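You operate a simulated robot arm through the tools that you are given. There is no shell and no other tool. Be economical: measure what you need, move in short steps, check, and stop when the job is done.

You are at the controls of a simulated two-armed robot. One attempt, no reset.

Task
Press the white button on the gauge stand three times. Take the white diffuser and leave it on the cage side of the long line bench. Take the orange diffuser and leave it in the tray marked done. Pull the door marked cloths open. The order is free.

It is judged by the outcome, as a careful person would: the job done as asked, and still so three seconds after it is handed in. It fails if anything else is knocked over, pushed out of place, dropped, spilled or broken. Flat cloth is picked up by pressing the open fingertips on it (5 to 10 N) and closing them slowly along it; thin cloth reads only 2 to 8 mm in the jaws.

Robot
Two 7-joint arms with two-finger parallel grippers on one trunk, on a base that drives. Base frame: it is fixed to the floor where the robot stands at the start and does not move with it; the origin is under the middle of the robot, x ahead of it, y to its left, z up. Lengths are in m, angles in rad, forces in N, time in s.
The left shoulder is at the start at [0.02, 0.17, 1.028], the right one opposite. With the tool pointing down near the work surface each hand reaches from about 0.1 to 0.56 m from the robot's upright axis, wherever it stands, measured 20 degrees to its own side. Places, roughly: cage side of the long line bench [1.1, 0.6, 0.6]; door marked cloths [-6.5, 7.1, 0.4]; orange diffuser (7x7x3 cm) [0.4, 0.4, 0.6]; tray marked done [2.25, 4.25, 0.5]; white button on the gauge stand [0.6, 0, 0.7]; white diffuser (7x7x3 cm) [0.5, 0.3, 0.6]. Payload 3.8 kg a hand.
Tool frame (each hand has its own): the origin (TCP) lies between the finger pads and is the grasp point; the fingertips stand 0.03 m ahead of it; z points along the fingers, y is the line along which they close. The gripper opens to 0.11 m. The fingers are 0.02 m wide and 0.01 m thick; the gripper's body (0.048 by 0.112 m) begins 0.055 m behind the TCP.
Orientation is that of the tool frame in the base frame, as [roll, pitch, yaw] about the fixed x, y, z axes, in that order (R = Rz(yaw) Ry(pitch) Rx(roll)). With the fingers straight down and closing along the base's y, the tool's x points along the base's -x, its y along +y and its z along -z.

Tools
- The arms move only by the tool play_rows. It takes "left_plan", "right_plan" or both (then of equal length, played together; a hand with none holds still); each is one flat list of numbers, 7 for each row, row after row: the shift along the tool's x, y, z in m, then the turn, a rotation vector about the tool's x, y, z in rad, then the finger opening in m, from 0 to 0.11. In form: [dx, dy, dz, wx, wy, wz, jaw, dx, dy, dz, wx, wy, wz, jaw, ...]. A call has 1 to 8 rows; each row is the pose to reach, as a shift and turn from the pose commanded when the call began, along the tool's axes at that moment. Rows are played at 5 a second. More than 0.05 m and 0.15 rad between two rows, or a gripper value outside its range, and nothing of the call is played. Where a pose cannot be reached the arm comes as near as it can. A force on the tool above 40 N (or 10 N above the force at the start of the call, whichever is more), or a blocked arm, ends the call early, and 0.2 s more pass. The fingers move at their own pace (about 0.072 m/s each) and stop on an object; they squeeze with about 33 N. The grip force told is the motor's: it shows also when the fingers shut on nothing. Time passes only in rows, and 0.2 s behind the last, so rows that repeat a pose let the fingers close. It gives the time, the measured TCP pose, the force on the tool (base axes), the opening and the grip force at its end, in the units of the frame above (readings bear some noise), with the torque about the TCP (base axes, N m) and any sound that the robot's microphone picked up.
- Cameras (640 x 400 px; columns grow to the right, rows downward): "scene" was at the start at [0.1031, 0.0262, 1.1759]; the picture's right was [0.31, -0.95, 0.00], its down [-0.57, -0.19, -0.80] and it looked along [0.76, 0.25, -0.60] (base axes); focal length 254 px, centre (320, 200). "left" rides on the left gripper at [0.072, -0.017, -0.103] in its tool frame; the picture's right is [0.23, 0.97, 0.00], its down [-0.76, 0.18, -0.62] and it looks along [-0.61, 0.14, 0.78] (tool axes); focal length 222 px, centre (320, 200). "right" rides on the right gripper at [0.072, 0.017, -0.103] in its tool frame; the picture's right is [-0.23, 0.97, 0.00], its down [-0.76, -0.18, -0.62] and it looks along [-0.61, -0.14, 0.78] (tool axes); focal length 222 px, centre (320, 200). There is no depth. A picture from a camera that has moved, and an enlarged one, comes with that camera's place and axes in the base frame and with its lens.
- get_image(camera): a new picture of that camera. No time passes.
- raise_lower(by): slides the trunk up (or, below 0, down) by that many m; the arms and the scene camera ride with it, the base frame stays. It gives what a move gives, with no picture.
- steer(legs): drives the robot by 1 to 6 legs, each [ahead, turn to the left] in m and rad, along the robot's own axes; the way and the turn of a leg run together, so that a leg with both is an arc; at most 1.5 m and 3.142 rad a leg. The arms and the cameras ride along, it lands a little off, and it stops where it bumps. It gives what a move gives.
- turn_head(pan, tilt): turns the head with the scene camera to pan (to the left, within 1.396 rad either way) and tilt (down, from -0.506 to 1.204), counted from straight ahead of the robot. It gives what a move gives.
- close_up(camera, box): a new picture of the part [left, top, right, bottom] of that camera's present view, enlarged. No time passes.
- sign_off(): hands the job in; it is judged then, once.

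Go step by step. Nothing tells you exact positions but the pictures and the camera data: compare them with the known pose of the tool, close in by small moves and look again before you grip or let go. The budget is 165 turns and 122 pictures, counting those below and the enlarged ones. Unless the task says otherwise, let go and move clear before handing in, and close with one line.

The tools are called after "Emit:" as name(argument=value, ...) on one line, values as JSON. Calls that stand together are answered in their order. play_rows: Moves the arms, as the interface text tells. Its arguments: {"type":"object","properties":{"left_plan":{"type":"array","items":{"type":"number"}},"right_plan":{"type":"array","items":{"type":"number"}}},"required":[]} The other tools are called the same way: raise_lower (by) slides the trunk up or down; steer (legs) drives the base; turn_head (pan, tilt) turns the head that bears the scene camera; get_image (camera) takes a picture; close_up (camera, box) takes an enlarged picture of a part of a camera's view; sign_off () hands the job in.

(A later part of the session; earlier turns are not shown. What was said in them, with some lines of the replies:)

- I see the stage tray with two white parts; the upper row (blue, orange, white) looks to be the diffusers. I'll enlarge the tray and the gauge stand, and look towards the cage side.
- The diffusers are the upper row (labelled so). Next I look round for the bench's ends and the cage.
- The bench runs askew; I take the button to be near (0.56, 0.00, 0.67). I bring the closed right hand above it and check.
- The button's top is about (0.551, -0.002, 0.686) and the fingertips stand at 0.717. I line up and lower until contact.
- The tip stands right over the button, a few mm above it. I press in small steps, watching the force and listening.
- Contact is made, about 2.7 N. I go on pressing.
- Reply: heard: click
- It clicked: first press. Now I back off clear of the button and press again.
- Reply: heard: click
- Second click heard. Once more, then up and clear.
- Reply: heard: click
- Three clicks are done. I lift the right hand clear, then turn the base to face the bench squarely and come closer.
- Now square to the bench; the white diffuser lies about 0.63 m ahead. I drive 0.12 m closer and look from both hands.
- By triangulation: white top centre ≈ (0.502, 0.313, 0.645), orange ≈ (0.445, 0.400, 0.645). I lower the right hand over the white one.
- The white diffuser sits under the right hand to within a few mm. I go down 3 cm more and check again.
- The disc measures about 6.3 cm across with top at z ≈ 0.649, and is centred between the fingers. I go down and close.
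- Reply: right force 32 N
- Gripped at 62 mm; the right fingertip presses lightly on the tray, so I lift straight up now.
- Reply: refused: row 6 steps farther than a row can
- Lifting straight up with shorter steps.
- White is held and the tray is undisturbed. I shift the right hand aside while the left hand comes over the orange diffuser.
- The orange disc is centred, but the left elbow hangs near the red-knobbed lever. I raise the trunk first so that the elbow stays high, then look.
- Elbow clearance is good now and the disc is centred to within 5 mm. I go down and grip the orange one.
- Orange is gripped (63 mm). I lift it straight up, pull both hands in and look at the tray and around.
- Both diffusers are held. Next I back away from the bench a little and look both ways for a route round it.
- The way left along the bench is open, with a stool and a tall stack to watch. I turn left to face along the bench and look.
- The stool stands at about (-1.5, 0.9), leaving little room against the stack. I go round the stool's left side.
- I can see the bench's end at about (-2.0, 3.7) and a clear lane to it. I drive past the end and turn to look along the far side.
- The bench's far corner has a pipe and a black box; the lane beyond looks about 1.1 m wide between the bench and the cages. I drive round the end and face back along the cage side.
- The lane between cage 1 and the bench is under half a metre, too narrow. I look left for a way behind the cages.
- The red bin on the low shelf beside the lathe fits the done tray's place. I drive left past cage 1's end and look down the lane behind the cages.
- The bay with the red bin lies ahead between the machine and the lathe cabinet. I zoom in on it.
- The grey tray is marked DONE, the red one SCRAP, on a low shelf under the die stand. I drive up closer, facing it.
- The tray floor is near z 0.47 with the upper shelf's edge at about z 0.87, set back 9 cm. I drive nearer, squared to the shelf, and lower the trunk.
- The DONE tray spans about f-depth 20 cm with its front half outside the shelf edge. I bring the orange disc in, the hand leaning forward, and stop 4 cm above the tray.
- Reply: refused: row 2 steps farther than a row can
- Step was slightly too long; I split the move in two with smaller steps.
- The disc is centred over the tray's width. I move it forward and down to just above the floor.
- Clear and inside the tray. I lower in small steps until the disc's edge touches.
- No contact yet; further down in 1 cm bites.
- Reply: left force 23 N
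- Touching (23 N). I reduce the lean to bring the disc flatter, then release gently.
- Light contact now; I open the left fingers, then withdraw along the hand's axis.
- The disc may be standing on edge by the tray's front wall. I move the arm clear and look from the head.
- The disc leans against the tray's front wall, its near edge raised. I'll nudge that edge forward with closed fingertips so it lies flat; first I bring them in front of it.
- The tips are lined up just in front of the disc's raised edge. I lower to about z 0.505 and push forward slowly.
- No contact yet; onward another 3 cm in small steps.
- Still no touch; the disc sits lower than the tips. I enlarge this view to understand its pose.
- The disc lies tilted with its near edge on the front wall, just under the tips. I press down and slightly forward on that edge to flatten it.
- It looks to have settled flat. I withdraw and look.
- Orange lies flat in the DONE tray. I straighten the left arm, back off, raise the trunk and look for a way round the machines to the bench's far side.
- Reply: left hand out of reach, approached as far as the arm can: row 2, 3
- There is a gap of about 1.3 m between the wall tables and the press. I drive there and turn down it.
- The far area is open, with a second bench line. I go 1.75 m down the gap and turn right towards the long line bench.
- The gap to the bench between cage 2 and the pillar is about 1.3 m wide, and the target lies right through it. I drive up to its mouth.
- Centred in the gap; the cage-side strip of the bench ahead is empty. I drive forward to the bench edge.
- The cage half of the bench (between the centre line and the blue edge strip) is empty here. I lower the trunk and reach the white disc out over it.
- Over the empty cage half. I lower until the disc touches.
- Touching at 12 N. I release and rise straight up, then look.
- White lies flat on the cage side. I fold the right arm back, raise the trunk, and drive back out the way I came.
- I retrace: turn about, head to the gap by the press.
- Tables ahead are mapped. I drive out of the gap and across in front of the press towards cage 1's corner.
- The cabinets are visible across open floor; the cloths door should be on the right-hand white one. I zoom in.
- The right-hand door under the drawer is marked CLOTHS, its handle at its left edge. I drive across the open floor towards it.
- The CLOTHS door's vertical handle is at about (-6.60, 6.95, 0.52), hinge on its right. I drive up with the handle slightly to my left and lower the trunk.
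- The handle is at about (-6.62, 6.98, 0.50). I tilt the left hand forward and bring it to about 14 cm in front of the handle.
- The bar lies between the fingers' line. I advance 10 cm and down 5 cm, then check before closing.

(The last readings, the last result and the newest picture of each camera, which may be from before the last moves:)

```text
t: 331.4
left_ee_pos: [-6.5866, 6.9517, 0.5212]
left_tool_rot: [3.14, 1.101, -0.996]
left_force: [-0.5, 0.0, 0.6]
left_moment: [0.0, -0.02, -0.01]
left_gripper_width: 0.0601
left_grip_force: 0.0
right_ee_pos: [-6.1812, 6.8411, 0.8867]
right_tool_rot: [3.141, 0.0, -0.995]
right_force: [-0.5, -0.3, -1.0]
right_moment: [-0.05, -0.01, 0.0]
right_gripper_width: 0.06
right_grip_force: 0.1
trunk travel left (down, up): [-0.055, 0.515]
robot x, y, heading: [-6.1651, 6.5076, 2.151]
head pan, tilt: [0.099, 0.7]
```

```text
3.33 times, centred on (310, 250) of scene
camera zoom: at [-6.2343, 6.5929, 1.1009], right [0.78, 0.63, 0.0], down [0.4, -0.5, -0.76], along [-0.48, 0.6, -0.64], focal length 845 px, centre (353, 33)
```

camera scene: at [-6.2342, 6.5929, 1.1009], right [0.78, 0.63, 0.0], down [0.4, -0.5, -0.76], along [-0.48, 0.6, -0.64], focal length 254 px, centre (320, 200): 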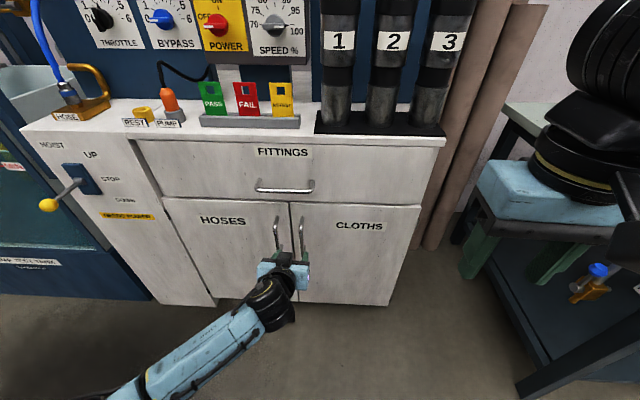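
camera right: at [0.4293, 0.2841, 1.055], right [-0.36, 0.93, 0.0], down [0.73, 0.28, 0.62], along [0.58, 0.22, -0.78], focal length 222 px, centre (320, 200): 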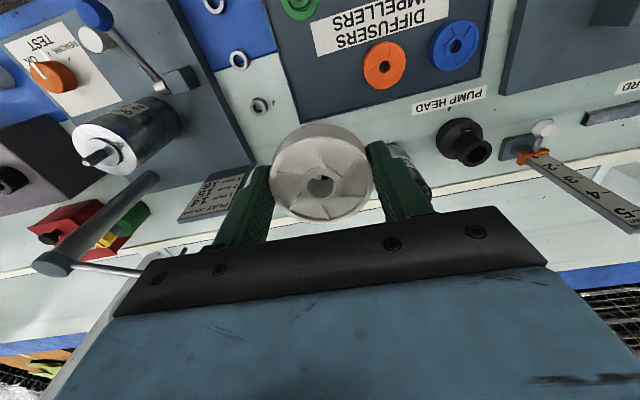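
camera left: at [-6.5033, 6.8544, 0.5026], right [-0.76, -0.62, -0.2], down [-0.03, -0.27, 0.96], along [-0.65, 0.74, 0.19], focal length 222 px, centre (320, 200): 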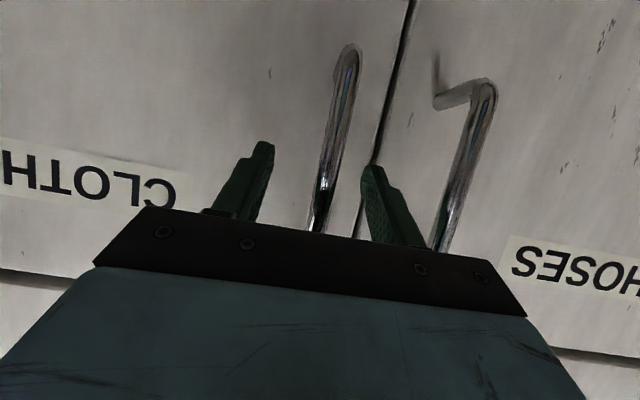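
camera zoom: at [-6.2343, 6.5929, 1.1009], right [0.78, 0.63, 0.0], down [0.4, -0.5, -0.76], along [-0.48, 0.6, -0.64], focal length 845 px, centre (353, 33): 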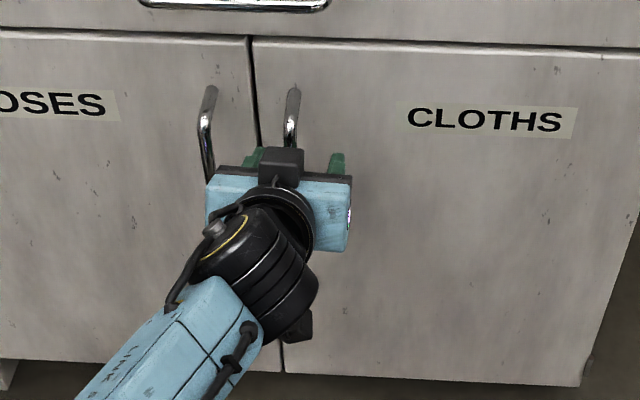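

The bar runs between the fingers. I advance 3.5 cm more and close on it.

Emit:
play_rows(left_plan=[-0.008, 0.007, 0.016, 0, 0, 0, 0.06, -0.016, 0.007, 0.031, 0, 0, 0, 0.06, -0.016, 0.007, 0.031, 0, 0, 0, 0.06])

Emit:
get_image(camera="left")

```text
t: 331.8
left_ee_pos: [-6.5918, 6.9564, 0.5193]
left_tool_rot: [3.137, 1.095, -0.999]
left_force: [6.1, -8.8, 4.4]
left_moment: [-0.01, 0.16, 0.36]
left_gripper_width: 0.0594
left_grip_force: 0.0
right_ee_pos: [-6.1811, 6.8397, 0.8878]
right_tool_rot: [3.141, 0.002, -0.996]
right_force: [-0.6, -0.2, 0.4]
right_moment: [0.0, 0.03, -0.01]
right_gripper_width: 0.0599
right_grip_force: 0.1
trunk travel left (down, up): [-0.055, 0.515]
robot x, y, heading: [-6.1726, 6.505, 2.15]
head pan, tilt: [0.099, 0.7]
stopped in row 1 (left hand): the force on the tool passed its limit at 68 N (the readings are from after the stop); the commanded pose is now the measured one
```

```text
38 pictures are left
camera left: at [-6.5093, 6.8594, 0.5014], right [-0.76, -0.62, -0.2], down [-0.04, -0.27, 0.96], along [-0.65, 0.74, 0.18], focal length 222 px, centre (320, 200)
```

left: 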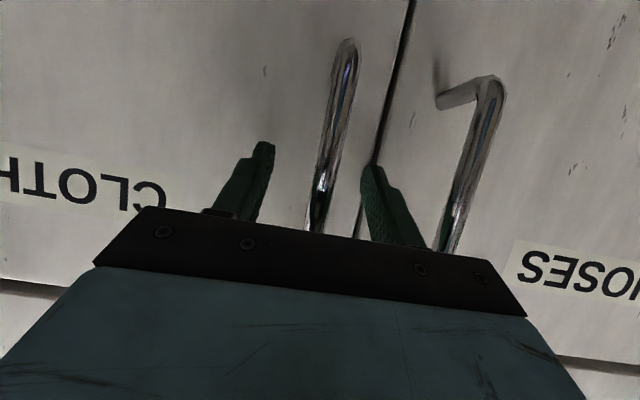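

The tips met the door face, so the bar is already between the pads. I close here.

Emit:
play_rows(left_plan=[0.002, 0.004, -0.004, 0, 0, 0, 0.04, 0.002, 0.004, -0.004, 0, 0, 0, 0.02, 0.002, 0.004, -0.004, 0, 0, 0, 0.0, 0.002, 0.004, -0.004, 0, 0, 0, 0.0])

Emit:
get_image(camera="left")

```text
t: 332.8
left_ee_pos: [-6.5906, 6.9545, 0.5193]
left_tool_rot: [-3.137, 1.095, -0.998]
left_force: [24.1, 22.0, -8.1]
left_moment: [-0.12, 0.35, 0.35]
left_gripper_width: 0.0116
left_grip_force: 44.9
right_ee_pos: [-6.1804, 6.8413, 0.8864]
right_tool_rot: [3.14, 0.0, -0.994]
right_force: [-0.1, -0.7, -0.2]
right_moment: [-0.01, 0.03, 0.01]
right_gripper_width: 0.0599
right_grip_force: 0.1
trunk travel left (down, up): [-0.055, 0.515]
robot x, y, heading: [-6.1657, 6.5112, 2.15]
head pan, tilt: [0.099, 0.7]
```

```text
37 pictures are left
camera left: at [-6.5078, 6.8564, 0.5012], right [-0.76, -0.61, -0.2], down [-0.04, -0.27, 0.96], along [-0.64, 0.74, 0.18], focal length 222 px, centre (320, 200)
```

left: 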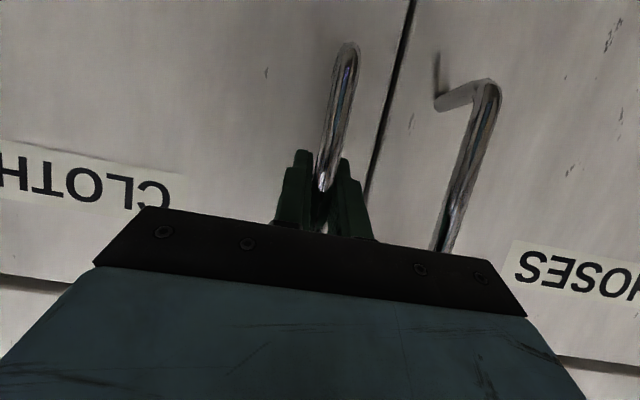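

Gripped on the bar (11.6 mm). Now I pull along the door's arc about its right hinge in small steps.

Emit:
play_rows(left_plan=[0.0, -0.004, 0.0, 0, 0, 0, 0, 0.0088, -0.008, -0.017, -0.026, 0, -0.014, 0, 0.0176, -0.0116, -0.0341, -0.053, 0, -0.0275, 0, 0.0347, -0.0237, -0.0674, -0.107, 0, -0.055, 0])

Emit:
get_image(camera="scene")

```text
t: 333.8
left_ee_pos: [-6.5325, 6.9029, 0.5184]
left_tool_rot: [3.138, 1.099, -0.883]
left_force: [15.4, 24.6, 3.4]
left_moment: [-0.87, -0.69, 0.12]
left_gripper_width: 0.0113
left_grip_force: 45.1
right_ee_pos: [-6.1799, 6.8418, 0.8866]
right_tool_rot: [3.141, 0.001, -0.998]
right_force: [-0.6, 0.4, -0.2]
right_moment: [-0.02, 0.01, 0.03]
right_gripper_width: 0.0599
right_grip_force: 0.0
trunk travel left (down, up): [-0.055, 0.515]
robot x, y, heading: [-6.1645, 6.5082, 2.147]
head pan, tilt: [0.099, 0.7]
```

```text
36 pictures are left
camera scene: at [-6.2334, 6.594, 1.1009], right [0.78, 0.63, 0.0], down [0.4, -0.5, -0.76], along [-0.48, 0.6, -0.64], focal length 254 px, centre (320, 200)
```

scene: 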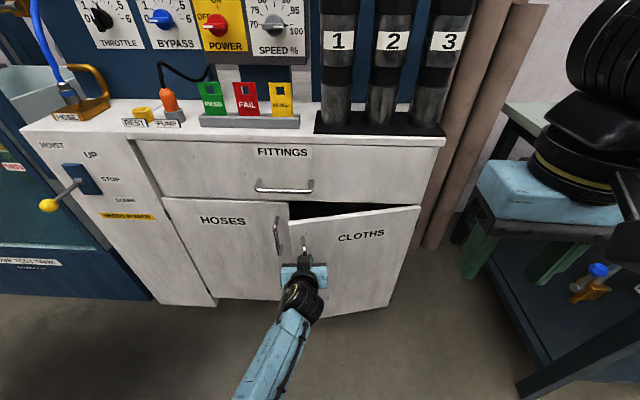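

The door is swinging open. I continue along the arc.

Emit:
play_rows(left_plan=[0.0085, -0.012, -0.017, -0.031, 0, -0.016, 0, 0.0169, -0.0184, -0.0332, -0.0624, 0, -0.0318, 0, 0.0331, -0.0352, -0.065, -0.125, 0, -0.0635, 0, 0.0482, -0.0562, -0.0946, -0.187, 0, -0.095, 0, 0.0621, -0.081, -0.1219, -0.249, 0, -0.127, 0])

Emit:
get_image(camera="scene")

```text
t: 334.6
left_ee_pos: [-6.5076, 6.8868, 0.5264]
left_tool_rot: [3.084, 1.127, -0.822]
left_force: [2.3, 6.0, -18.0]
left_moment: [0.74, -0.67, 0.04]
left_gripper_width: 0.0119
left_grip_force: 44.9
right_ee_pos: [-6.181, 6.8436, 0.886]
right_tool_rot: [3.139, -0.001, -0.999]
right_force: [0.2, 1.1, 0.1]
right_moment: [-0.03, -0.05, 0.01]
right_gripper_width: 0.0598
right_grip_force: 0.1
trunk travel left (down, up): [-0.055, 0.515]
robot x, y, heading: [-6.169, 6.5059, 2.141]
head pan, tilt: [0.099, 0.7]
stopped in row 3 (left hand): the force on the tool passed its limit at 95 N (the readings are from after the stop); the commanded pose is now the measured one
```

```text
35 pictures are left
camera scene: at [-6.2342, 6.5956, 1.1018], right [0.78, 0.62, 0.0], down [0.4, -0.51, -0.76], along [-0.48, 0.6, -0.65], focal length 254 px, centre (320, 200)
```

scene: 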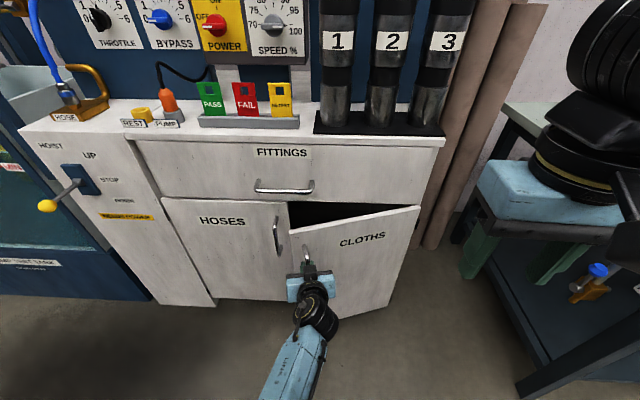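

The lagging hand angle jammed the tips on the door face at about 19 degrees open. I loosen, back off 1 cm, turn the hand to match the door, and re-grip.

Emit:
play_rows(left_plan=[0, 0, 0, 0, 0, 0, 0.035, 0, 0, 0, 0, 0, 0, 0.035, 0, 0, -0.007, -0.072, 0, -0.034, 0.035, 0, 0, -0.013, -0.1445, 0, -0.069, 0.035, 0, 0, -0.013, -0.1445, 0, -0.069, 0.015, 0, 0, -0.013, -0.1445, 0, -0.069, 0, 0, 0, -0.013, -0.1445, 0, -0.069, 0])

Emit:
get_image(camera="left")

```text
t: 335.9
left_ee_pos: [-6.5043, 6.8803, 0.5287]
left_tool_rot: [3.039, 1.161, -0.743]
left_force: [29.0, 54.6, -22.7]
left_moment: [0.37, 0.01, 0.54]
left_gripper_width: 0.0184
left_grip_force: 30.8
right_ee_pos: [-6.1795, 6.8417, 0.8866]
right_tool_rot: [-3.14, -0.001, -0.999]
right_force: [-0.4, -0.3, -0.4]
right_moment: [0.0, -0.03, 0.0]
right_gripper_width: 0.0602
right_grip_force: 0.1
trunk travel left (down, up): [-0.055, 0.515]
robot x, y, heading: [-6.1726, 6.511, 2.141]
head pan, tilt: [0.099, 0.7]
stopped in row 6 (left hand): the force on the tool passed its limit at 46 N (the readings are from after the stop); the commanded pose is now the measured one
```

```text
34 pictures are left
camera left: at [-6.3958, 6.8177, 0.5028], right [-0.52, -0.84, -0.17], down [0.13, -0.27, 0.95], along [-0.84, 0.47, 0.25], focal length 222 px, centre (320, 200)
```

left: 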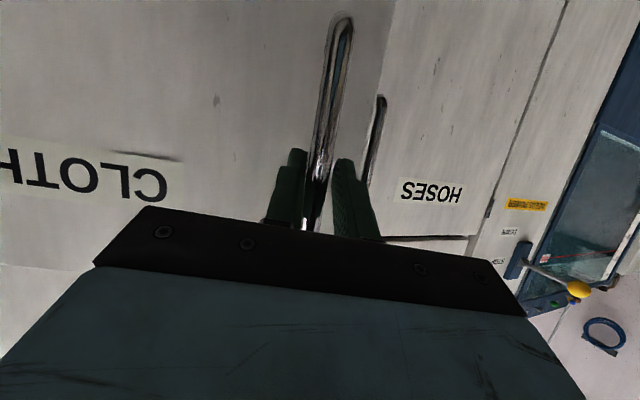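

The bar sits right of the hand's centre; I shift the hand a little right and finish closing.

Emit:
play_rows(left_plan=[0, -0.003, -0.003, 0, 0, 0, 0.03, 0, -0.006, -0.006, 0, 0, 0, 0.02, 0, -0.006, -0.006, 0, 0, 0, 0.01, 0, -0.006, -0.006, 0, 0, 0, 0])

```text
t: 336.9
left_ee_pos: [-6.5021, 6.8823, 0.5331]
left_tool_rot: [3.029, 1.166, -0.748]
left_force: [30.9, 56.7, -27.0]
left_moment: [0.81, 0.0, 0.39]
left_gripper_width: 0.0126
left_grip_force: 44.8
right_ee_pos: [-6.1824, 6.8413, 0.8869]
right_tool_rot: [-3.141, -0.001, -0.998]
right_force: [-0.1, 0.7, -0.6]
right_moment: [0.03, 0.0, -0.02]
right_gripper_width: 0.0603
right_grip_force: 0.0
trunk travel left (down, up): [-0.055, 0.515]
robot x, y, heading: [-6.1688, 6.5094, 2.145]
head pan, tilt: [0.099, 0.7]
```

The force points straight at the hinge: the true radius is shorter than I assumed. I ease the hand toward the hinge and down to unload it.

Emit:
play_rows(left_plan=[0.004, -0.006, 0.003, 0, 0, 0, 0, 0.0083, -0.0128, 0.006, 0, 0, 0, 0])

```text
t: 337.5
left_ee_pos: [-6.5019, 6.8806, 0.5247]
left_tool_rot: [3.011, 1.163, -0.727]
left_force: [-11.9, -24.5, 34.4]
left_moment: [0.76, -0.68, -0.16]
left_gripper_width: 0.0126
left_grip_force: 45.0
right_ee_pos: [-6.1801, 6.8386, 0.8872]
right_tool_rot: [-3.141, 0.004, -0.998]
right_force: [0.0, -0.1, 0.2]
right_moment: [-0.02, 0.01, 0.01]
right_gripper_width: 0.0599
right_grip_force: 0.0
trunk travel left (down, up): [-0.055, 0.515]
robot x, y, heading: [-6.1698, 6.5078, 2.151]
head pan, tilt: [0.099, 0.7]
```

Nearly balanced now (about 34° of hand–door match kept). I continue the arc with the hand turning fully with the door.

Emit:
play_rows(left_plan=[0.003, -0.001, -0.015, -0.046, 0, -0.02, 0, 0.0088, -0.0042, -0.0305, -0.092, 0, -0.04, 0, 0.0155, -0.009, -0.046, -0.138, 0, -0.06, 0, 0.0219, -0.0145, -0.0608, -0.184, 0, -0.08, 0])

Emit:
get_image(camera="scene")

```text
t: 338.5
left_ee_pos: [-6.4591, 6.8617, 0.5285]
left_tool_rot: [2.969, 1.202, -0.571]
left_force: [0.8, 0.3, -21.9]
left_moment: [0.64, -0.96, 0.06]
left_gripper_width: 0.0128
left_grip_force: 44.9
right_ee_pos: [-6.1811, 6.8423, 0.8862]
right_tool_rot: [-3.14, -0.001, -0.999]
right_force: [0.1, 0.1, -0.5]
right_moment: [-0.02, 0.02, -0.03]
right_gripper_width: 0.0598
right_grip_force: 0.0
trunk travel left (down, up): [-0.055, 0.515]
robot x, y, heading: [-6.1663, 6.5116, 2.149]
head pan, tilt: [0.099, 0.7]
```

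```text
33 pictures are left
camera scene: at [-6.2347, 6.5946, 1.1006], right [0.78, 0.62, 0.0], down [0.4, -0.5, -0.76], along [-0.48, 0.6, -0.65], focal length 254 px, centre (320, 200)
```

scene: 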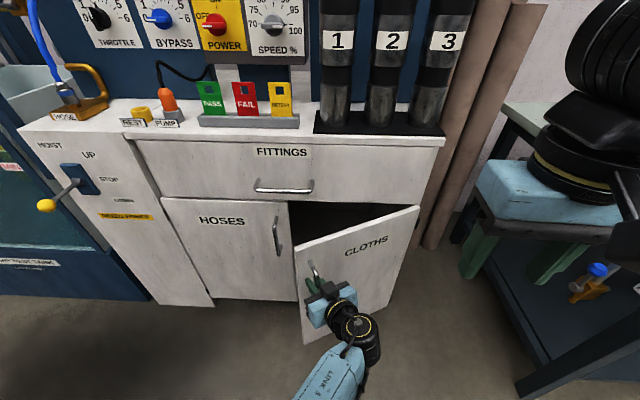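

Door about 30 degrees open with low forces. I continue the same way.

Emit:
play_rows(left_plan=[0.0085, -0.003, -0.0145, -0.047, 0, -0.018, 0, 0.0154, -0.0068, -0.0289, -0.0933, 0, -0.036, 0, 0.021, -0.0115, -0.0435, -0.14, 0, -0.054, 0, 0.0268, -0.0167, -0.0584, -0.187, 0, -0.072, 0, 0.0325, -0.023, -0.0725, -0.233, 0, -0.09, 0, 0.0378, -0.0299, -0.0869, -0.28, 0, -0.108, 0])

Emit:
get_image(camera="scene")

```text
t: 339.1
left_ee_pos: [-6.4305, 6.8533, 0.5259]
left_tool_rot: [2.944, 1.225, -0.534]
left_force: [-0.1, 2.8, 12.7]
left_moment: [0.58, -1.51, 0.02]
left_gripper_width: 0.0127
left_grip_force: 45.0
right_ee_pos: [-6.18, 6.8402, 0.8878]
right_tool_rot: [3.141, 0.002, -0.997]
right_force: [0.1, -0.1, -0.3]
right_moment: [0.0, 0.0, 0.02]
right_gripper_width: 0.0603
right_grip_force: 0.1
trunk travel left (down, up): [-0.055, 0.515]
robot x, y, heading: [-6.1699, 6.509, 2.143]
head pan, tilt: [0.099, 0.7]
stopped in row 2 (left hand): the force on the tool passed its limit at 51 N (the readings are from after the stop); the commanded pose is now the measured one
```

```text
32 pictures are left
camera scene: at [-6.2339, 6.5934, 1.101], right [0.78, 0.62, 0.0], down [0.4, -0.5, -0.77], along [-0.48, 0.6, -0.64], focal length 254 px, centre (320, 200)
```

scene: 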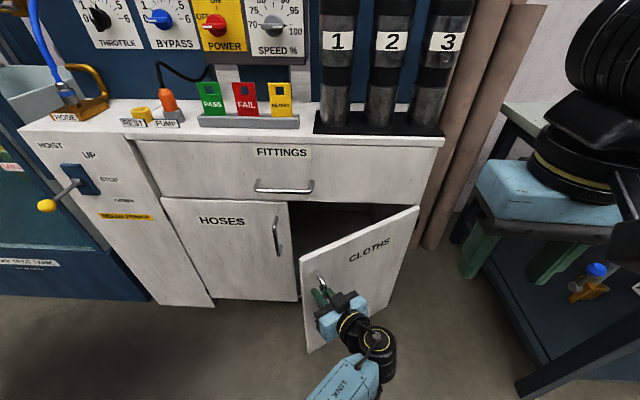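

Door is about 38 degrees open. I release the handle, retreat the hand, and back the robot a little to reposition for hooking the door edge from inside.

Emit:
play_rows(left_plan=[0, 0, 0, 0, 0, 0, 0.03, 0, 0, 0, 0, 0, 0, 0.05, 0, 0, -0.02, 0, 0, 0, 0.05, 0, 0, -0.05, 0, 0, 0, 0.05, 0.0, 0, -0.08, 0, 0, 0, 0.05])

Emit:
steer(legs=[[-0.2, 0.0]])

Emit:
get_image(camera="scene")

```text
t: 340.5
left_ee_pos: [-6.3994, 6.849, 0.5721]
left_tool_rot: [2.902, 1.323, -0.556]
left_force: [0.2, 0.2, -0.4]
left_moment: [-0.01, -0.01, -0.02]
left_gripper_width: 0.05
left_grip_force: 0.0
right_ee_pos: [-6.1784, 6.842, 0.8881]
right_tool_rot: [3.14, 0.002, -0.999]
right_force: [-0.1, 0.1, 0.2]
right_moment: [0.0, -0.01, 0.03]
right_gripper_width: 0.0599
right_grip_force: 0.1
trunk travel left (down, up): [-0.055, 0.515]
robot x, y, heading: [-6.1693, 6.5131, 2.143]
head pan, tilt: [0.099, 0.7]
stopped in row 5 (left hand): the arm was blocked; the commanded pose is now the measured one
```

```text
t: 342.1
left_ee_pos: [-6.2906, 6.6809, 0.5726]
left_tool_rot: [2.907, 1.325, -0.555]
left_force: [0.3, 0.7, -0.5]
left_moment: [0.03, 0.02, 0.02]
left_gripper_width: 0.0501
left_grip_force: 0.0
right_ee_pos: [-6.0693, 6.6719, 0.8866]
right_tool_rot: [-3.141, 0.002, -1.004]
right_force: [-1.2, -0.3, 0.6]
right_moment: [0.0, -0.01, -0.07]
right_gripper_width: 0.0601
right_grip_force: 0.0
trunk travel left (down, up): [-0.055, 0.515]
robot x, y, heading: [-6.0632, 6.3397, 2.139]
head pan, tilt: [0.099, 0.7]
```

```text
31 pictures are left
camera scene: at [-6.1241, 6.4251, 1.1016], right [0.78, 0.62, 0.0], down [0.4, -0.51, -0.77], along [-0.47, 0.6, -0.64], focal length 254 px, centre (320, 200)
```

scene: 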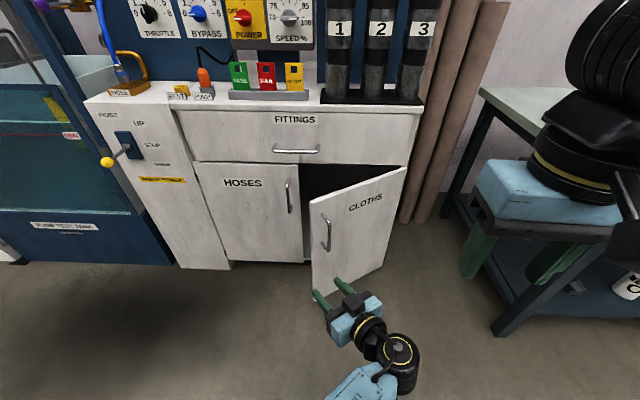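

The door stays at about 40 degrees by itself. I swing the left hand round to the left of the door edge, pointing forward-right.

Emit:
play_rows(left_plan=[0.0052, 0.01, 0.018, 0.1273, -0.0074, 0.031, 0.03, 0.0104, 0.0199, 0.0361, 0.2546, -0.0148, 0.062, 0.0, 0.0156, 0.0299, 0.0541, 0.3819, -0.0221, 0.093, 0.0, 0.0208, 0.0398, 0.0722, 0.5093, -0.0295, 0.124, 0.0, 0.0261, 0.0498, 0.0902, 0.6366, -0.0369, 0.155, 0.0, 0.0313, 0.0598, 0.1082, 0.7639, -0.0443, 0.186, 0.0, 0.0365, 0.0697, 0.1263, 0.8912, -0.0516, 0.217, 0.0, 0.0417, 0.0797, 0.1443, 1.0185, -0.059, 0.248, 0.0])

Emit:
get_image(camera="scene")

```text
t: 342.7
left_ee_pos: [-6.2822, 6.7283, 0.6274]
left_tool_rot: [-2.597, 1.251, -0.06]
left_force: [-0.2, -0.5, 0.0]
left_moment: [0.0, 0.02, -0.04]
left_gripper_width: 0.0
left_grip_force: 33.0
right_ee_pos: [-6.0715, 6.6699, 0.8903]
right_tool_rot: [-3.14, 0.003, -1.002]
right_force: [0.7, -0.1, 0.6]
right_moment: [-0.03, 0.01, -0.01]
right_gripper_width: 0.06
right_grip_force: 0.1
trunk travel left (down, up): [-0.055, 0.515]
robot x, y, heading: [-6.0601, 6.3421, 2.143]
head pan, tilt: [0.099, 0.7]
stopped in row 3 (left hand): the arm was blocked; the commanded pose is now the measured one
```

```text
30 pictures are left
camera scene: at [-6.127, 6.4236, 1.1039], right [0.78, 0.62, 0.0], down [0.4, -0.5, -0.77], along [-0.47, 0.6, -0.64], focal length 254 px, centre (320, 200)
```

scene: 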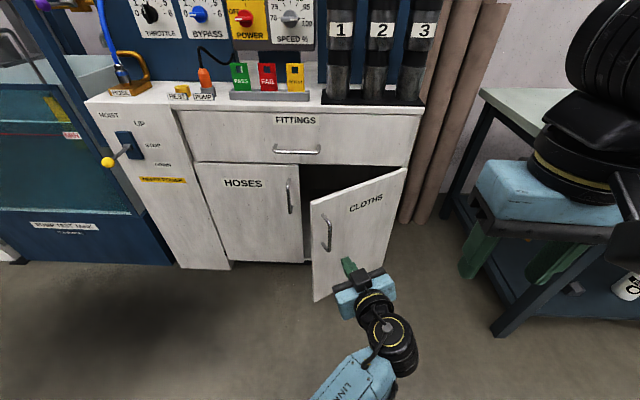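

The arm was folded against itself. I first move the hand up and to the left, without turning.

Emit:
play_rows(left_plan=[-0.033, 0.0261, 0.0113, 0, 0, 0, 0, -0.066, 0.0522, 0.0226, 0, 0, 0, 0, -0.099, 0.0784, 0.0339, 0, 0, 0, 0, -0.132, 0.1045, 0.0452, 0, 0, 0, 0, -0.165, 0.1306, 0.0565, 0, 0, 0, 0])

Emit:
get_image(camera="scene")

```text
t: 343.9
left_ee_pos: [-6.4492, 6.6525, 0.7375]
left_tool_rot: [-2.669, 1.256, -0.138]
left_force: [-0.9, 1.8, 0.5]
left_moment: [0.03, 0.0, -0.02]
left_gripper_width: 0.0
left_grip_force: 33.4
right_ee_pos: [-6.0705, 6.6725, 0.8862]
right_tool_rot: [-3.139, 0.001, -1.001]
right_force: [-0.5, -0.5, -0.8]
right_moment: [0.03, 0.0, 0.01]
right_gripper_width: 0.0598
right_grip_force: 0.1
trunk travel left (down, up): [-0.055, 0.515]
robot x, y, heading: [-6.0617, 6.3425, 2.14]
head pan, tilt: [0.099, 0.7]
```

```text
29 pictures are left
camera scene: at [-6.1263, 6.4248, 1.0994], right [0.78, 0.62, 0.0], down [0.4, -0.5, -0.76], along [-0.47, 0.6, -0.64], focal length 254 px, centre (320, 200)
```

scene: 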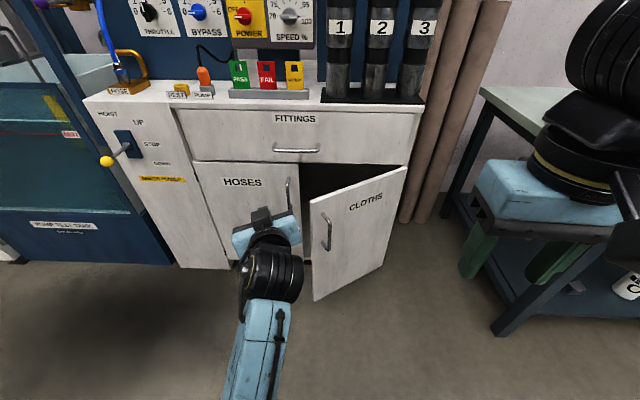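

Hand is now free on the left side. I turn it in place to point forward-right.

Emit:
play_rows(left_plan=[0, 0, 0, 0.1359, 0.0201, 0.0394, 0, 0, 0, 0, 0.2717, 0.0403, 0.0789, 0, 0, 0, 0, 0.4076, 0.0604, 0.1183, 0, 0, 0, 0, 0.5434, 0.0806, 0.1577, 0, 0, 0, 0, 0.6793, 0.1007, 0.1971, 0, 0, 0, 0, 0.8151, 0.1209, 0.2366, 0, 0, 0, 0, 0.951, 0.141, 0.276, 0])

Emit:
get_image(camera="scene")

```text
t: 345.5
left_ee_pos: [-6.4469, 6.6531, 0.7377]
left_tool_rot: [-2.665, 1.258, -1.135]
left_force: [-0.3, 0.1, -0.3]
left_moment: [0.01, 0.01, -0.02]
left_gripper_width: 0.0
left_grip_force: 33.6
right_ee_pos: [-6.0709, 6.6733, 0.8864]
right_tool_rot: [3.141, 0.001, -1.002]
right_force: [0.3, -0.6, -0.5]
right_moment: [0.01, -0.04, -0.03]
right_gripper_width: 0.0599
right_grip_force: 0.1
trunk travel left (down, up): [-0.055, 0.515]
robot x, y, heading: [-6.0607, 6.3447, 2.139]
head pan, tilt: [0.099, 0.7]
```

```text
28 pictures are left
camera scene: at [-6.1252, 6.4256, 1.1009], right [0.78, 0.62, 0.0], down [0.4, -0.51, -0.76], along [-0.47, 0.6, -0.64], focal length 254 px, centre (320, 200)
```

scene: 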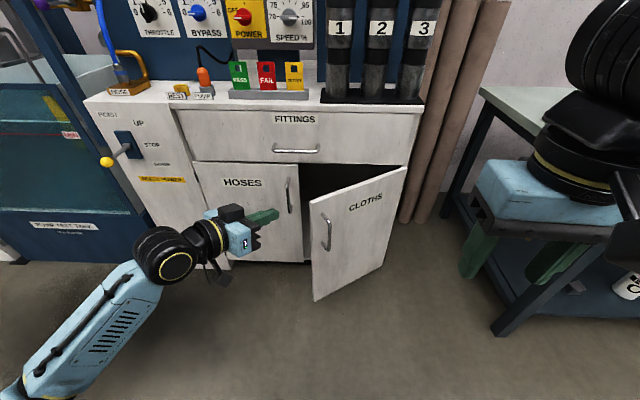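

A better way: with the hand pointing straight down, dip the closed fingertips behind the door's top-left edge. I return the left hand to vertical, raising it first.

Emit:
play_rows(left_plan=[-0.019, -0.0028, -0.0055, -0.0515, 0.1201, -0.044, 0, -0.038, -0.0056, -0.011, -0.1029, 0.2402, -0.0881, 0, -0.057, -0.0085, -0.0164, -0.1544, 0.3603, -0.1321, 0, -0.076, -0.0113, -0.0219, -0.2058, 0.4804, -0.1762, 0, -0.076, -0.0113, -0.0219, -0.2573, 0.6005, -0.2202, 0, -0.076, -0.0113, -0.0219, -0.3087, 0.7206, -0.2642, 0])

Emit:
play_rows(left_plan=[0, 0, 0, -0.0515, 0.1201, -0.044, 0, 0, 0, 0, -0.1029, 0.2402, -0.0881, 0, 0, 0, 0, -0.1544, 0.3603, -0.1321, 0, 0, 0, 0, -0.2058, 0.4804, -0.1762, 0])

Emit:
get_image(camera="scene")

```text
t: 346.9
left_ee_pos: [-6.4464, 6.6544, 0.8173]
left_tool_rot: [-2.966, 0.49, -1.103]
left_force: [-0.1, 0.3, -0.1]
left_moment: [-0.01, 0.0, 0.02]
left_gripper_width: 0.0
left_grip_force: 32.7
right_ee_pos: [-6.0703, 6.6728, 0.8869]
right_tool_rot: [-3.141, 0.002, -1.001]
right_force: [-0.1, 0.3, -0.8]
right_moment: [0.01, 0.0, -0.01]
right_gripper_width: 0.0601
right_grip_force: 0.0
trunk travel left (down, up): [-0.055, 0.515]
robot x, y, heading: [-6.0587, 6.3418, 2.141]
head pan, tilt: [0.099, 0.7]
```

```text
t: 347.9
left_ee_pos: [-6.4468, 6.6535, 0.8176]
left_tool_rot: [-3.141, -0.004, -0.965]
left_force: [0.2, -0.5, -0.1]
left_moment: [0.0, 0.01, -0.01]
left_gripper_width: 0.0
left_grip_force: 33.4
right_ee_pos: [-6.0705, 6.6725, 0.8879]
right_tool_rot: [-3.141, 0.0, -1.001]
right_force: [0.6, 0.3, 0.2]
right_moment: [-0.04, 0.0, 0.02]
right_gripper_width: 0.0597
right_grip_force: 0.1
trunk travel left (down, up): [-0.055, 0.515]
robot x, y, heading: [-6.0628, 6.3446, 2.135]
head pan, tilt: [0.099, 0.7]
```

```text
27 pictures are left
camera scene: at [-6.1251, 6.4257, 1.1009], right [0.78, 0.62, 0.0], down [0.4, -0.51, -0.76], along [-0.47, 0.6, -0.64], focal length 254 px, centre (320, 200)
```

scene: 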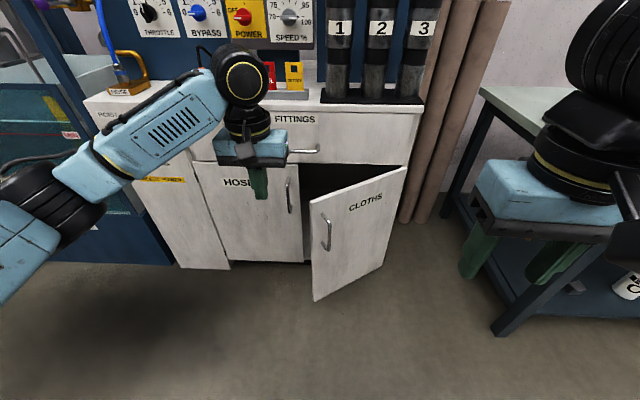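

The hand is vertical again. I drive 17 cm forward and place the tips above and behind the door's left edge.

Emit:
steer(legs=[[0.17, 0.03]])

Emit:
get_image(camera="scene")

```text
t: 349.4
left_ee_pos: [-6.5445, 6.7791, 0.8172]
left_tool_rot: [-3.142, 0.0, -0.938]
left_force: [0.5, 0.1, -0.3]
left_moment: [0.04, 0.0, 0.0]
left_gripper_width: 0.0
left_grip_force: 32.5
right_ee_pos: [-6.1694, 6.8083, 0.8877]
right_tool_rot: [-3.142, -0.001, -0.973]
right_force: [-0.7, -0.3, -0.2]
right_moment: [-0.04, 0.0, 0.01]
right_gripper_width: 0.0603
right_grip_force: 0.0
trunk travel left (down, up): [-0.055, 0.515]
robot x, y, heading: [-6.1507, 6.4791, 2.168]
head pan, tilt: [0.099, 0.7]
```

```text
26 pictures are left
camera scene: at [-6.2178, 6.5608, 1.1008], right [0.77, 0.64, 0.0], down [0.41, -0.49, -0.76], along [-0.49, 0.59, -0.64], focal length 254 px, centre (320, 200)
```

scene: 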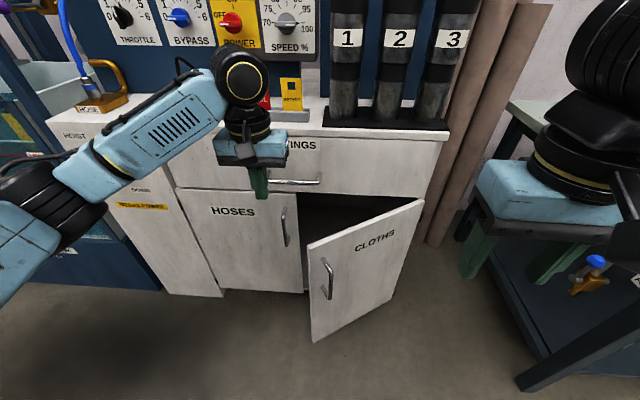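

Door edge at about 33 degrees. I move the tips over the gap behind the door, still above its top, and check.

Emit:
play_rows(left_plan=[-0.025, -0.0356, 0, 0, 0, 0, 0, -0.05, -0.0712, 0, 0, 0, 0, 0, -0.0755, -0.1068, 0, 0, 0, 0, 0, -0.1006, -0.1424, 0, 0, 0, 0, 0, -0.1006, -0.1424, 0.04, 0, 0, 0, 0, -0.1006, -0.1424, 0.08, 0, 0, 0, 0])

Emit:
get_image(camera="left")

Emit:
close_up(camera="scene", box=[220, 80, 440, 260])

```text
t: 350.8
left_ee_pos: [-6.4922, 6.9444, 0.7362]
left_tool_rot: [3.141, 0.001, -0.939]
left_force: [0.5, 0.1, 0.1]
left_moment: [-0.01, 0.0, 0.0]
left_gripper_width: 0.0001
left_grip_force: 33.3
right_ee_pos: [-6.1705, 6.8096, 0.8874]
right_tool_rot: [-3.141, 0.0, -0.974]
right_force: [-0.4, 0.0, 0.3]
right_moment: [0.0, -0.02, 0.0]
right_gripper_width: 0.0598
right_grip_force: 0.0
trunk travel left (down, up): [-0.055, 0.515]
robot x, y, heading: [-6.1494, 6.4791, 2.172]
head pan, tilt: [0.099, 0.7]
```

```text
25 pictures are left
camera left: at [-6.4345, 6.8939, 0.8394], right [-0.65, -0.76, 0.0], down [-0.59, 0.51, 0.62], along [-0.47, 0.41, -0.78], focal length 222 px, centre (320, 200)
```

left: 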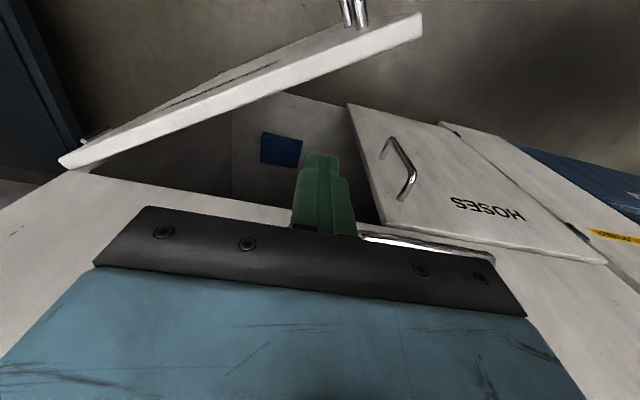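

```text
2.22 times, centred on (330, 170) of scene
camera zoom: at [-6.2179, 6.5606, 1.1008], right [0.77, 0.64, 0.0], down [0.41, -0.49, -0.76], along [-0.49, 0.59, -0.64], focal length 564 px, centre (298, 267)
```

zoom: 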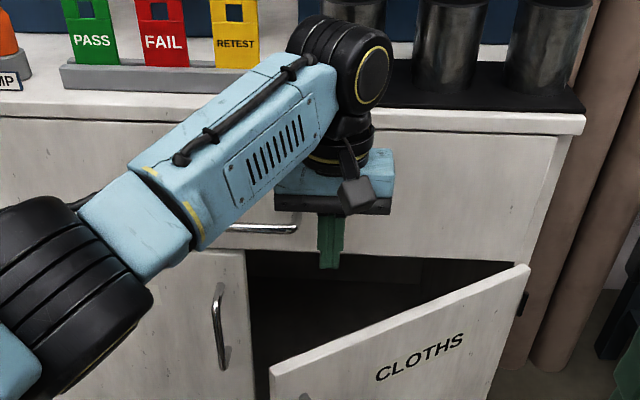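

The tips hang in the gap behind the door. I lower them 10 cm and then sweep toward me and to the right.

Emit:
play_rows(left_plan=[0, 0, 0.035, 0, 0, 0, 0, 0, 0, 0.07, 0, 0, 0, 0, 0, 0, 0.1, 0, 0, 0, 0])

Emit:
get_image(camera="left")

```text
t: 351.6
left_ee_pos: [-6.4903, 6.9441, 0.6358]
left_tool_rot: [3.141, 0.0, -0.939]
left_force: [0.1, 0.1, -0.7]
left_moment: [0.02, -0.01, 0.01]
left_gripper_width: 0.0
left_grip_force: 32.4
right_ee_pos: [-6.1702, 6.8094, 0.8863]
right_tool_rot: [-3.141, 0.001, -0.972]
right_force: [-0.2, -0.4, -1.0]
right_moment: [0.0, 0.01, -0.02]
right_gripper_width: 0.0602
right_grip_force: 0.1
trunk travel left (down, up): [-0.055, 0.515]
robot x, y, heading: [-6.1468, 6.4838, 2.166]
head pan, tilt: [0.099, 0.7]
```

```text
23 pictures are left
camera left: at [-6.4339, 6.8952, 0.7387], right [-0.65, -0.76, 0.0], down [-0.59, 0.51, 0.62], along [-0.47, 0.41, -0.78], focal length 222 px, centre (320, 200)
```

left: 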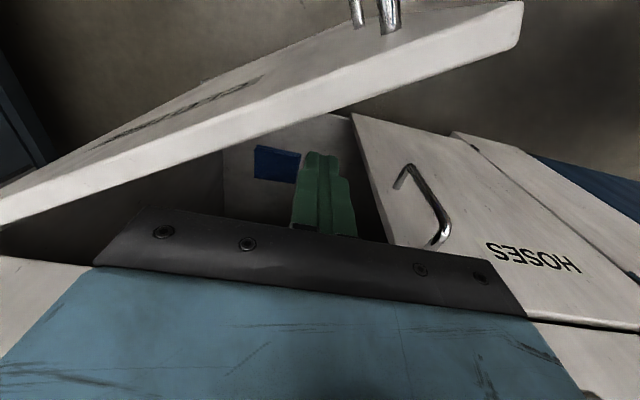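

The tips are behind the door. I sweep it open along its arc, drawing the right hand back out of the way at the same time.

Emit:
play_rows(left_plan=[0, 0, 0, 0, 0, 0, 0, 0.0185, -0.015, 0, 0, 0, 0, 0, 0.037, -0.03, 0, 0, 0, 0, 0, 0.053, -0.04, 0, 0, 0, 0, 0, 0.0686, -0.05, 0, 0, 0, 0, 0, 0.0974, -0.0741, 0, 0, 0, 0, 0, 0.1223, -0.1023, 0, 0, 0, 0, 0], right_plan=[0.025, -0.015, 0, 0, 0, 0, 0.06, 0.05, -0.03, 0, 0, 0, 0, 0.06, 0.075, -0.045, 0, 0, 0, 0, 0.06, 0.1, -0.06, 0, 0, 0, 0, 0.06, 0.12, -0.07, 0, 0, 0, 0, 0.06, 0.12, -0.07, 0, 0, 0, 0, 0.06, 0.12, -0.07, 0, 0, 0, 0, 0.06])

Emit:
get_image(camera="scene")

```text
t: 353.2
left_ee_pos: [-6.3553, 6.9101, 0.6419]
left_tool_rot: [3.124, 0.018, -0.914]
left_force: [0.4, -0.7, 0.7]
left_moment: [0.01, 0.0, 0.0]
left_gripper_width: 0.0
left_grip_force: 33.0
right_ee_pos: [-6.0755, 6.7915, 0.9235]
right_tool_rot: [3.141, 0.0, -0.975]
right_force: [-0.1, -1.0, 0.5]
right_moment: [0.03, -0.04, 0.0]
right_gripper_width: 0.06
right_grip_force: 0.0
right hand out of reach, approached as far as the arm can: row 2, 3, 4, 5, 6, 7
trunk travel left (down, up): [-0.055, 0.515]
robot x, y, heading: [-6.151, 6.4817, 2.169]
head pan, tilt: [0.099, 0.7]
```

```text
22 pictures are left
camera scene: at [-6.2181, 6.5605, 1.1009], right [0.77, 0.64, 0.0], down [0.41, -0.49, -0.76], along [-0.49, 0.59, -0.64], focal length 254 px, centre (320, 200)
```

scene: 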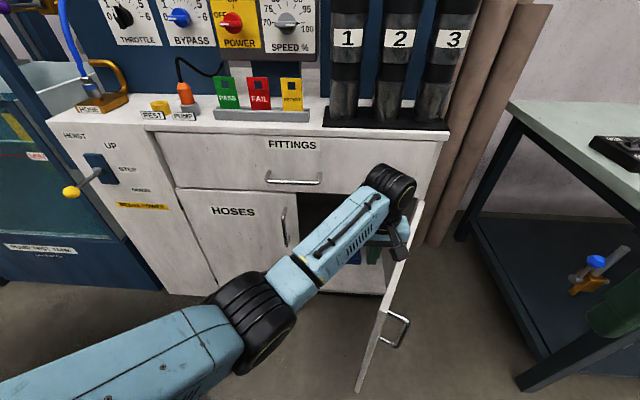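

The door stands some 75 degrees open. I push it a little farther, then lift the hand out.

Emit:
play_rows(left_plan=[0.015, -0.03, 0, 0, 0, 0, 0, 0.025, -0.06, 0, 0, 0, 0, 0, 0.025, -0.06, 0, 0, 0, 0, 0, 0.015, -0.04, 0, 0, 0, 0, 0, 0.01, -0.02, -0.03, 0, 0, 0, 0, 0.01, -0.02, -0.075, 0, 0, 0, 0, 0.01, -0.02, -0.12, 0, 0, 0, 0])

Emit:
get_image(camera="scene")

```text
t: 354.8
left_ee_pos: [-6.3105, 6.9091, 0.7604]
left_tool_rot: [-3.141, 0.0, -0.941]
left_force: [-0.8, -1.3, 0.7]
left_moment: [0.02, 0.02, 0.04]
left_gripper_width: 0.0
left_grip_force: 33.5
right_ee_pos: [-6.0756, 6.7912, 0.9233]
right_tool_rot: [3.14, -0.001, -0.974]
right_force: [0.3, -0.3, 0.0]
right_moment: [-0.02, 0.03, 0.03]
right_gripper_width: 0.0599
right_grip_force: 0.0
trunk travel left (down, up): [-0.055, 0.515]
robot x, y, heading: [-6.1518, 6.4777, 2.167]
head pan, tilt: [0.099, 0.7]
```

```text
21 pictures are left
camera scene: at [-6.2176, 6.5605, 1.1009], right [0.77, 0.64, 0.0], down [0.41, -0.49, -0.77], along [-0.49, 0.59, -0.64], focal length 254 px, centre (320, 200)
```

scene: 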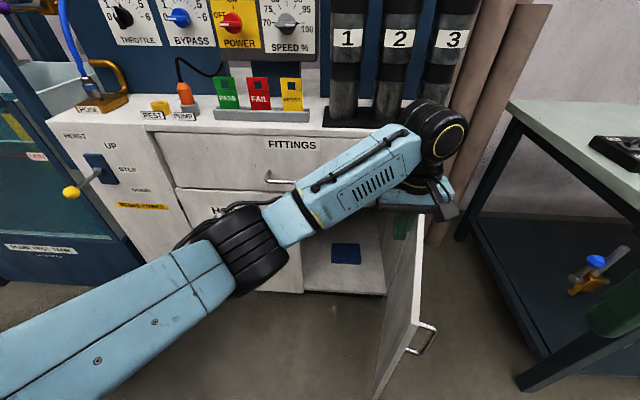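

The door is open to about 90 degrees. I draw the left hand back, reverse clear, and take a final look.

Emit:
play_rows(left_plan=[0.02, 0.02, -0.03, 0, 0, 0, 0.02, 0.04, 0.05, -0.06, 0, 0, 0, 0.04, 0.06, 0.08, -0.09, 0, 0, 0, 0.05, 0.08, 0.11, -0.11, 0, 0, 0, 0.05])

Emit:
steer(legs=[[-0.5, 0.0]])

Emit:
get_image(camera="scene")

```text
t: 355.8
left_ee_pos: [-6.3554, 6.782, 0.8666]
left_tool_rot: [3.141, -0.001, -0.94]
left_force: [-0.2, 0.8, 0.1]
left_moment: [0.02, 0.0, 0.05]
left_gripper_width: 0.0502
left_grip_force: 0.0
right_ee_pos: [-6.0767, 6.7908, 0.924]
right_tool_rot: [3.141, 0.0, -0.974]
right_force: [-0.1, 0.1, -0.6]
right_moment: [0.01, -0.01, 0.0]
right_gripper_width: 0.0599
right_grip_force: 0.1
trunk travel left (down, up): [-0.055, 0.515]
robot x, y, heading: [-6.1525, 6.4772, 2.166]
head pan, tilt: [0.099, 0.7]
```

```text
t: 358.7
left_ee_pos: [-6.0768, 6.3711, 0.8655]
left_tool_rot: [-3.141, 0.001, -0.943]
left_force: [0.8, -0.7, -0.5]
left_moment: [0.01, 0.03, 0.02]
left_gripper_width: 0.0501
left_grip_force: 0.0
right_ee_pos: [-5.7948, 6.3782, 0.9222]
right_tool_rot: [3.141, -0.002, -0.981]
right_force: [-0.1, 0.3, 0.3]
right_moment: [0.01, -0.01, 0.02]
right_gripper_width: 0.06
right_grip_force: 0.1
trunk travel left (down, up): [-0.055, 0.515]
robot x, y, heading: [-5.872, 6.0663, 2.166]
head pan, tilt: [0.099, 0.7]
```

```text
20 pictures are left
camera scene: at [-5.9384, 6.1482, 1.1009], right [0.77, 0.64, 0.0], down [0.41, -0.5, -0.77], along [-0.49, 0.59, -0.64], focal length 254 px, centre (320, 200)
```

scene: 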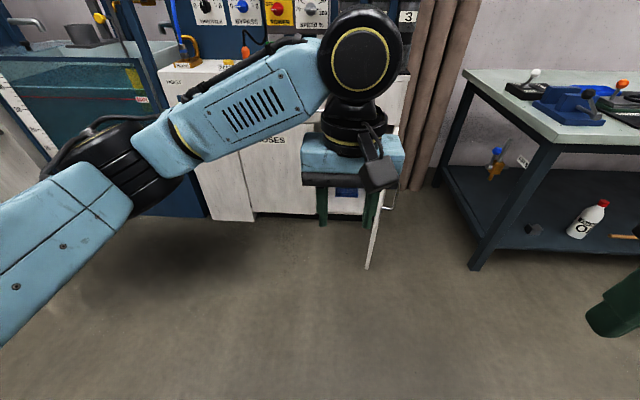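

The cloths door stays wide open and both hands are empty and clear. All four parts look done, so I hand in.

Emit:
sign_off()

```text
The job is handed in.
```

The job is handed in with all four parts done: the white button clicked three times, the white diffuser is on the cage side of the long line bench, the orange one lies flat in the DONE tray, and the CLOTHS door is open about 90 degrees.
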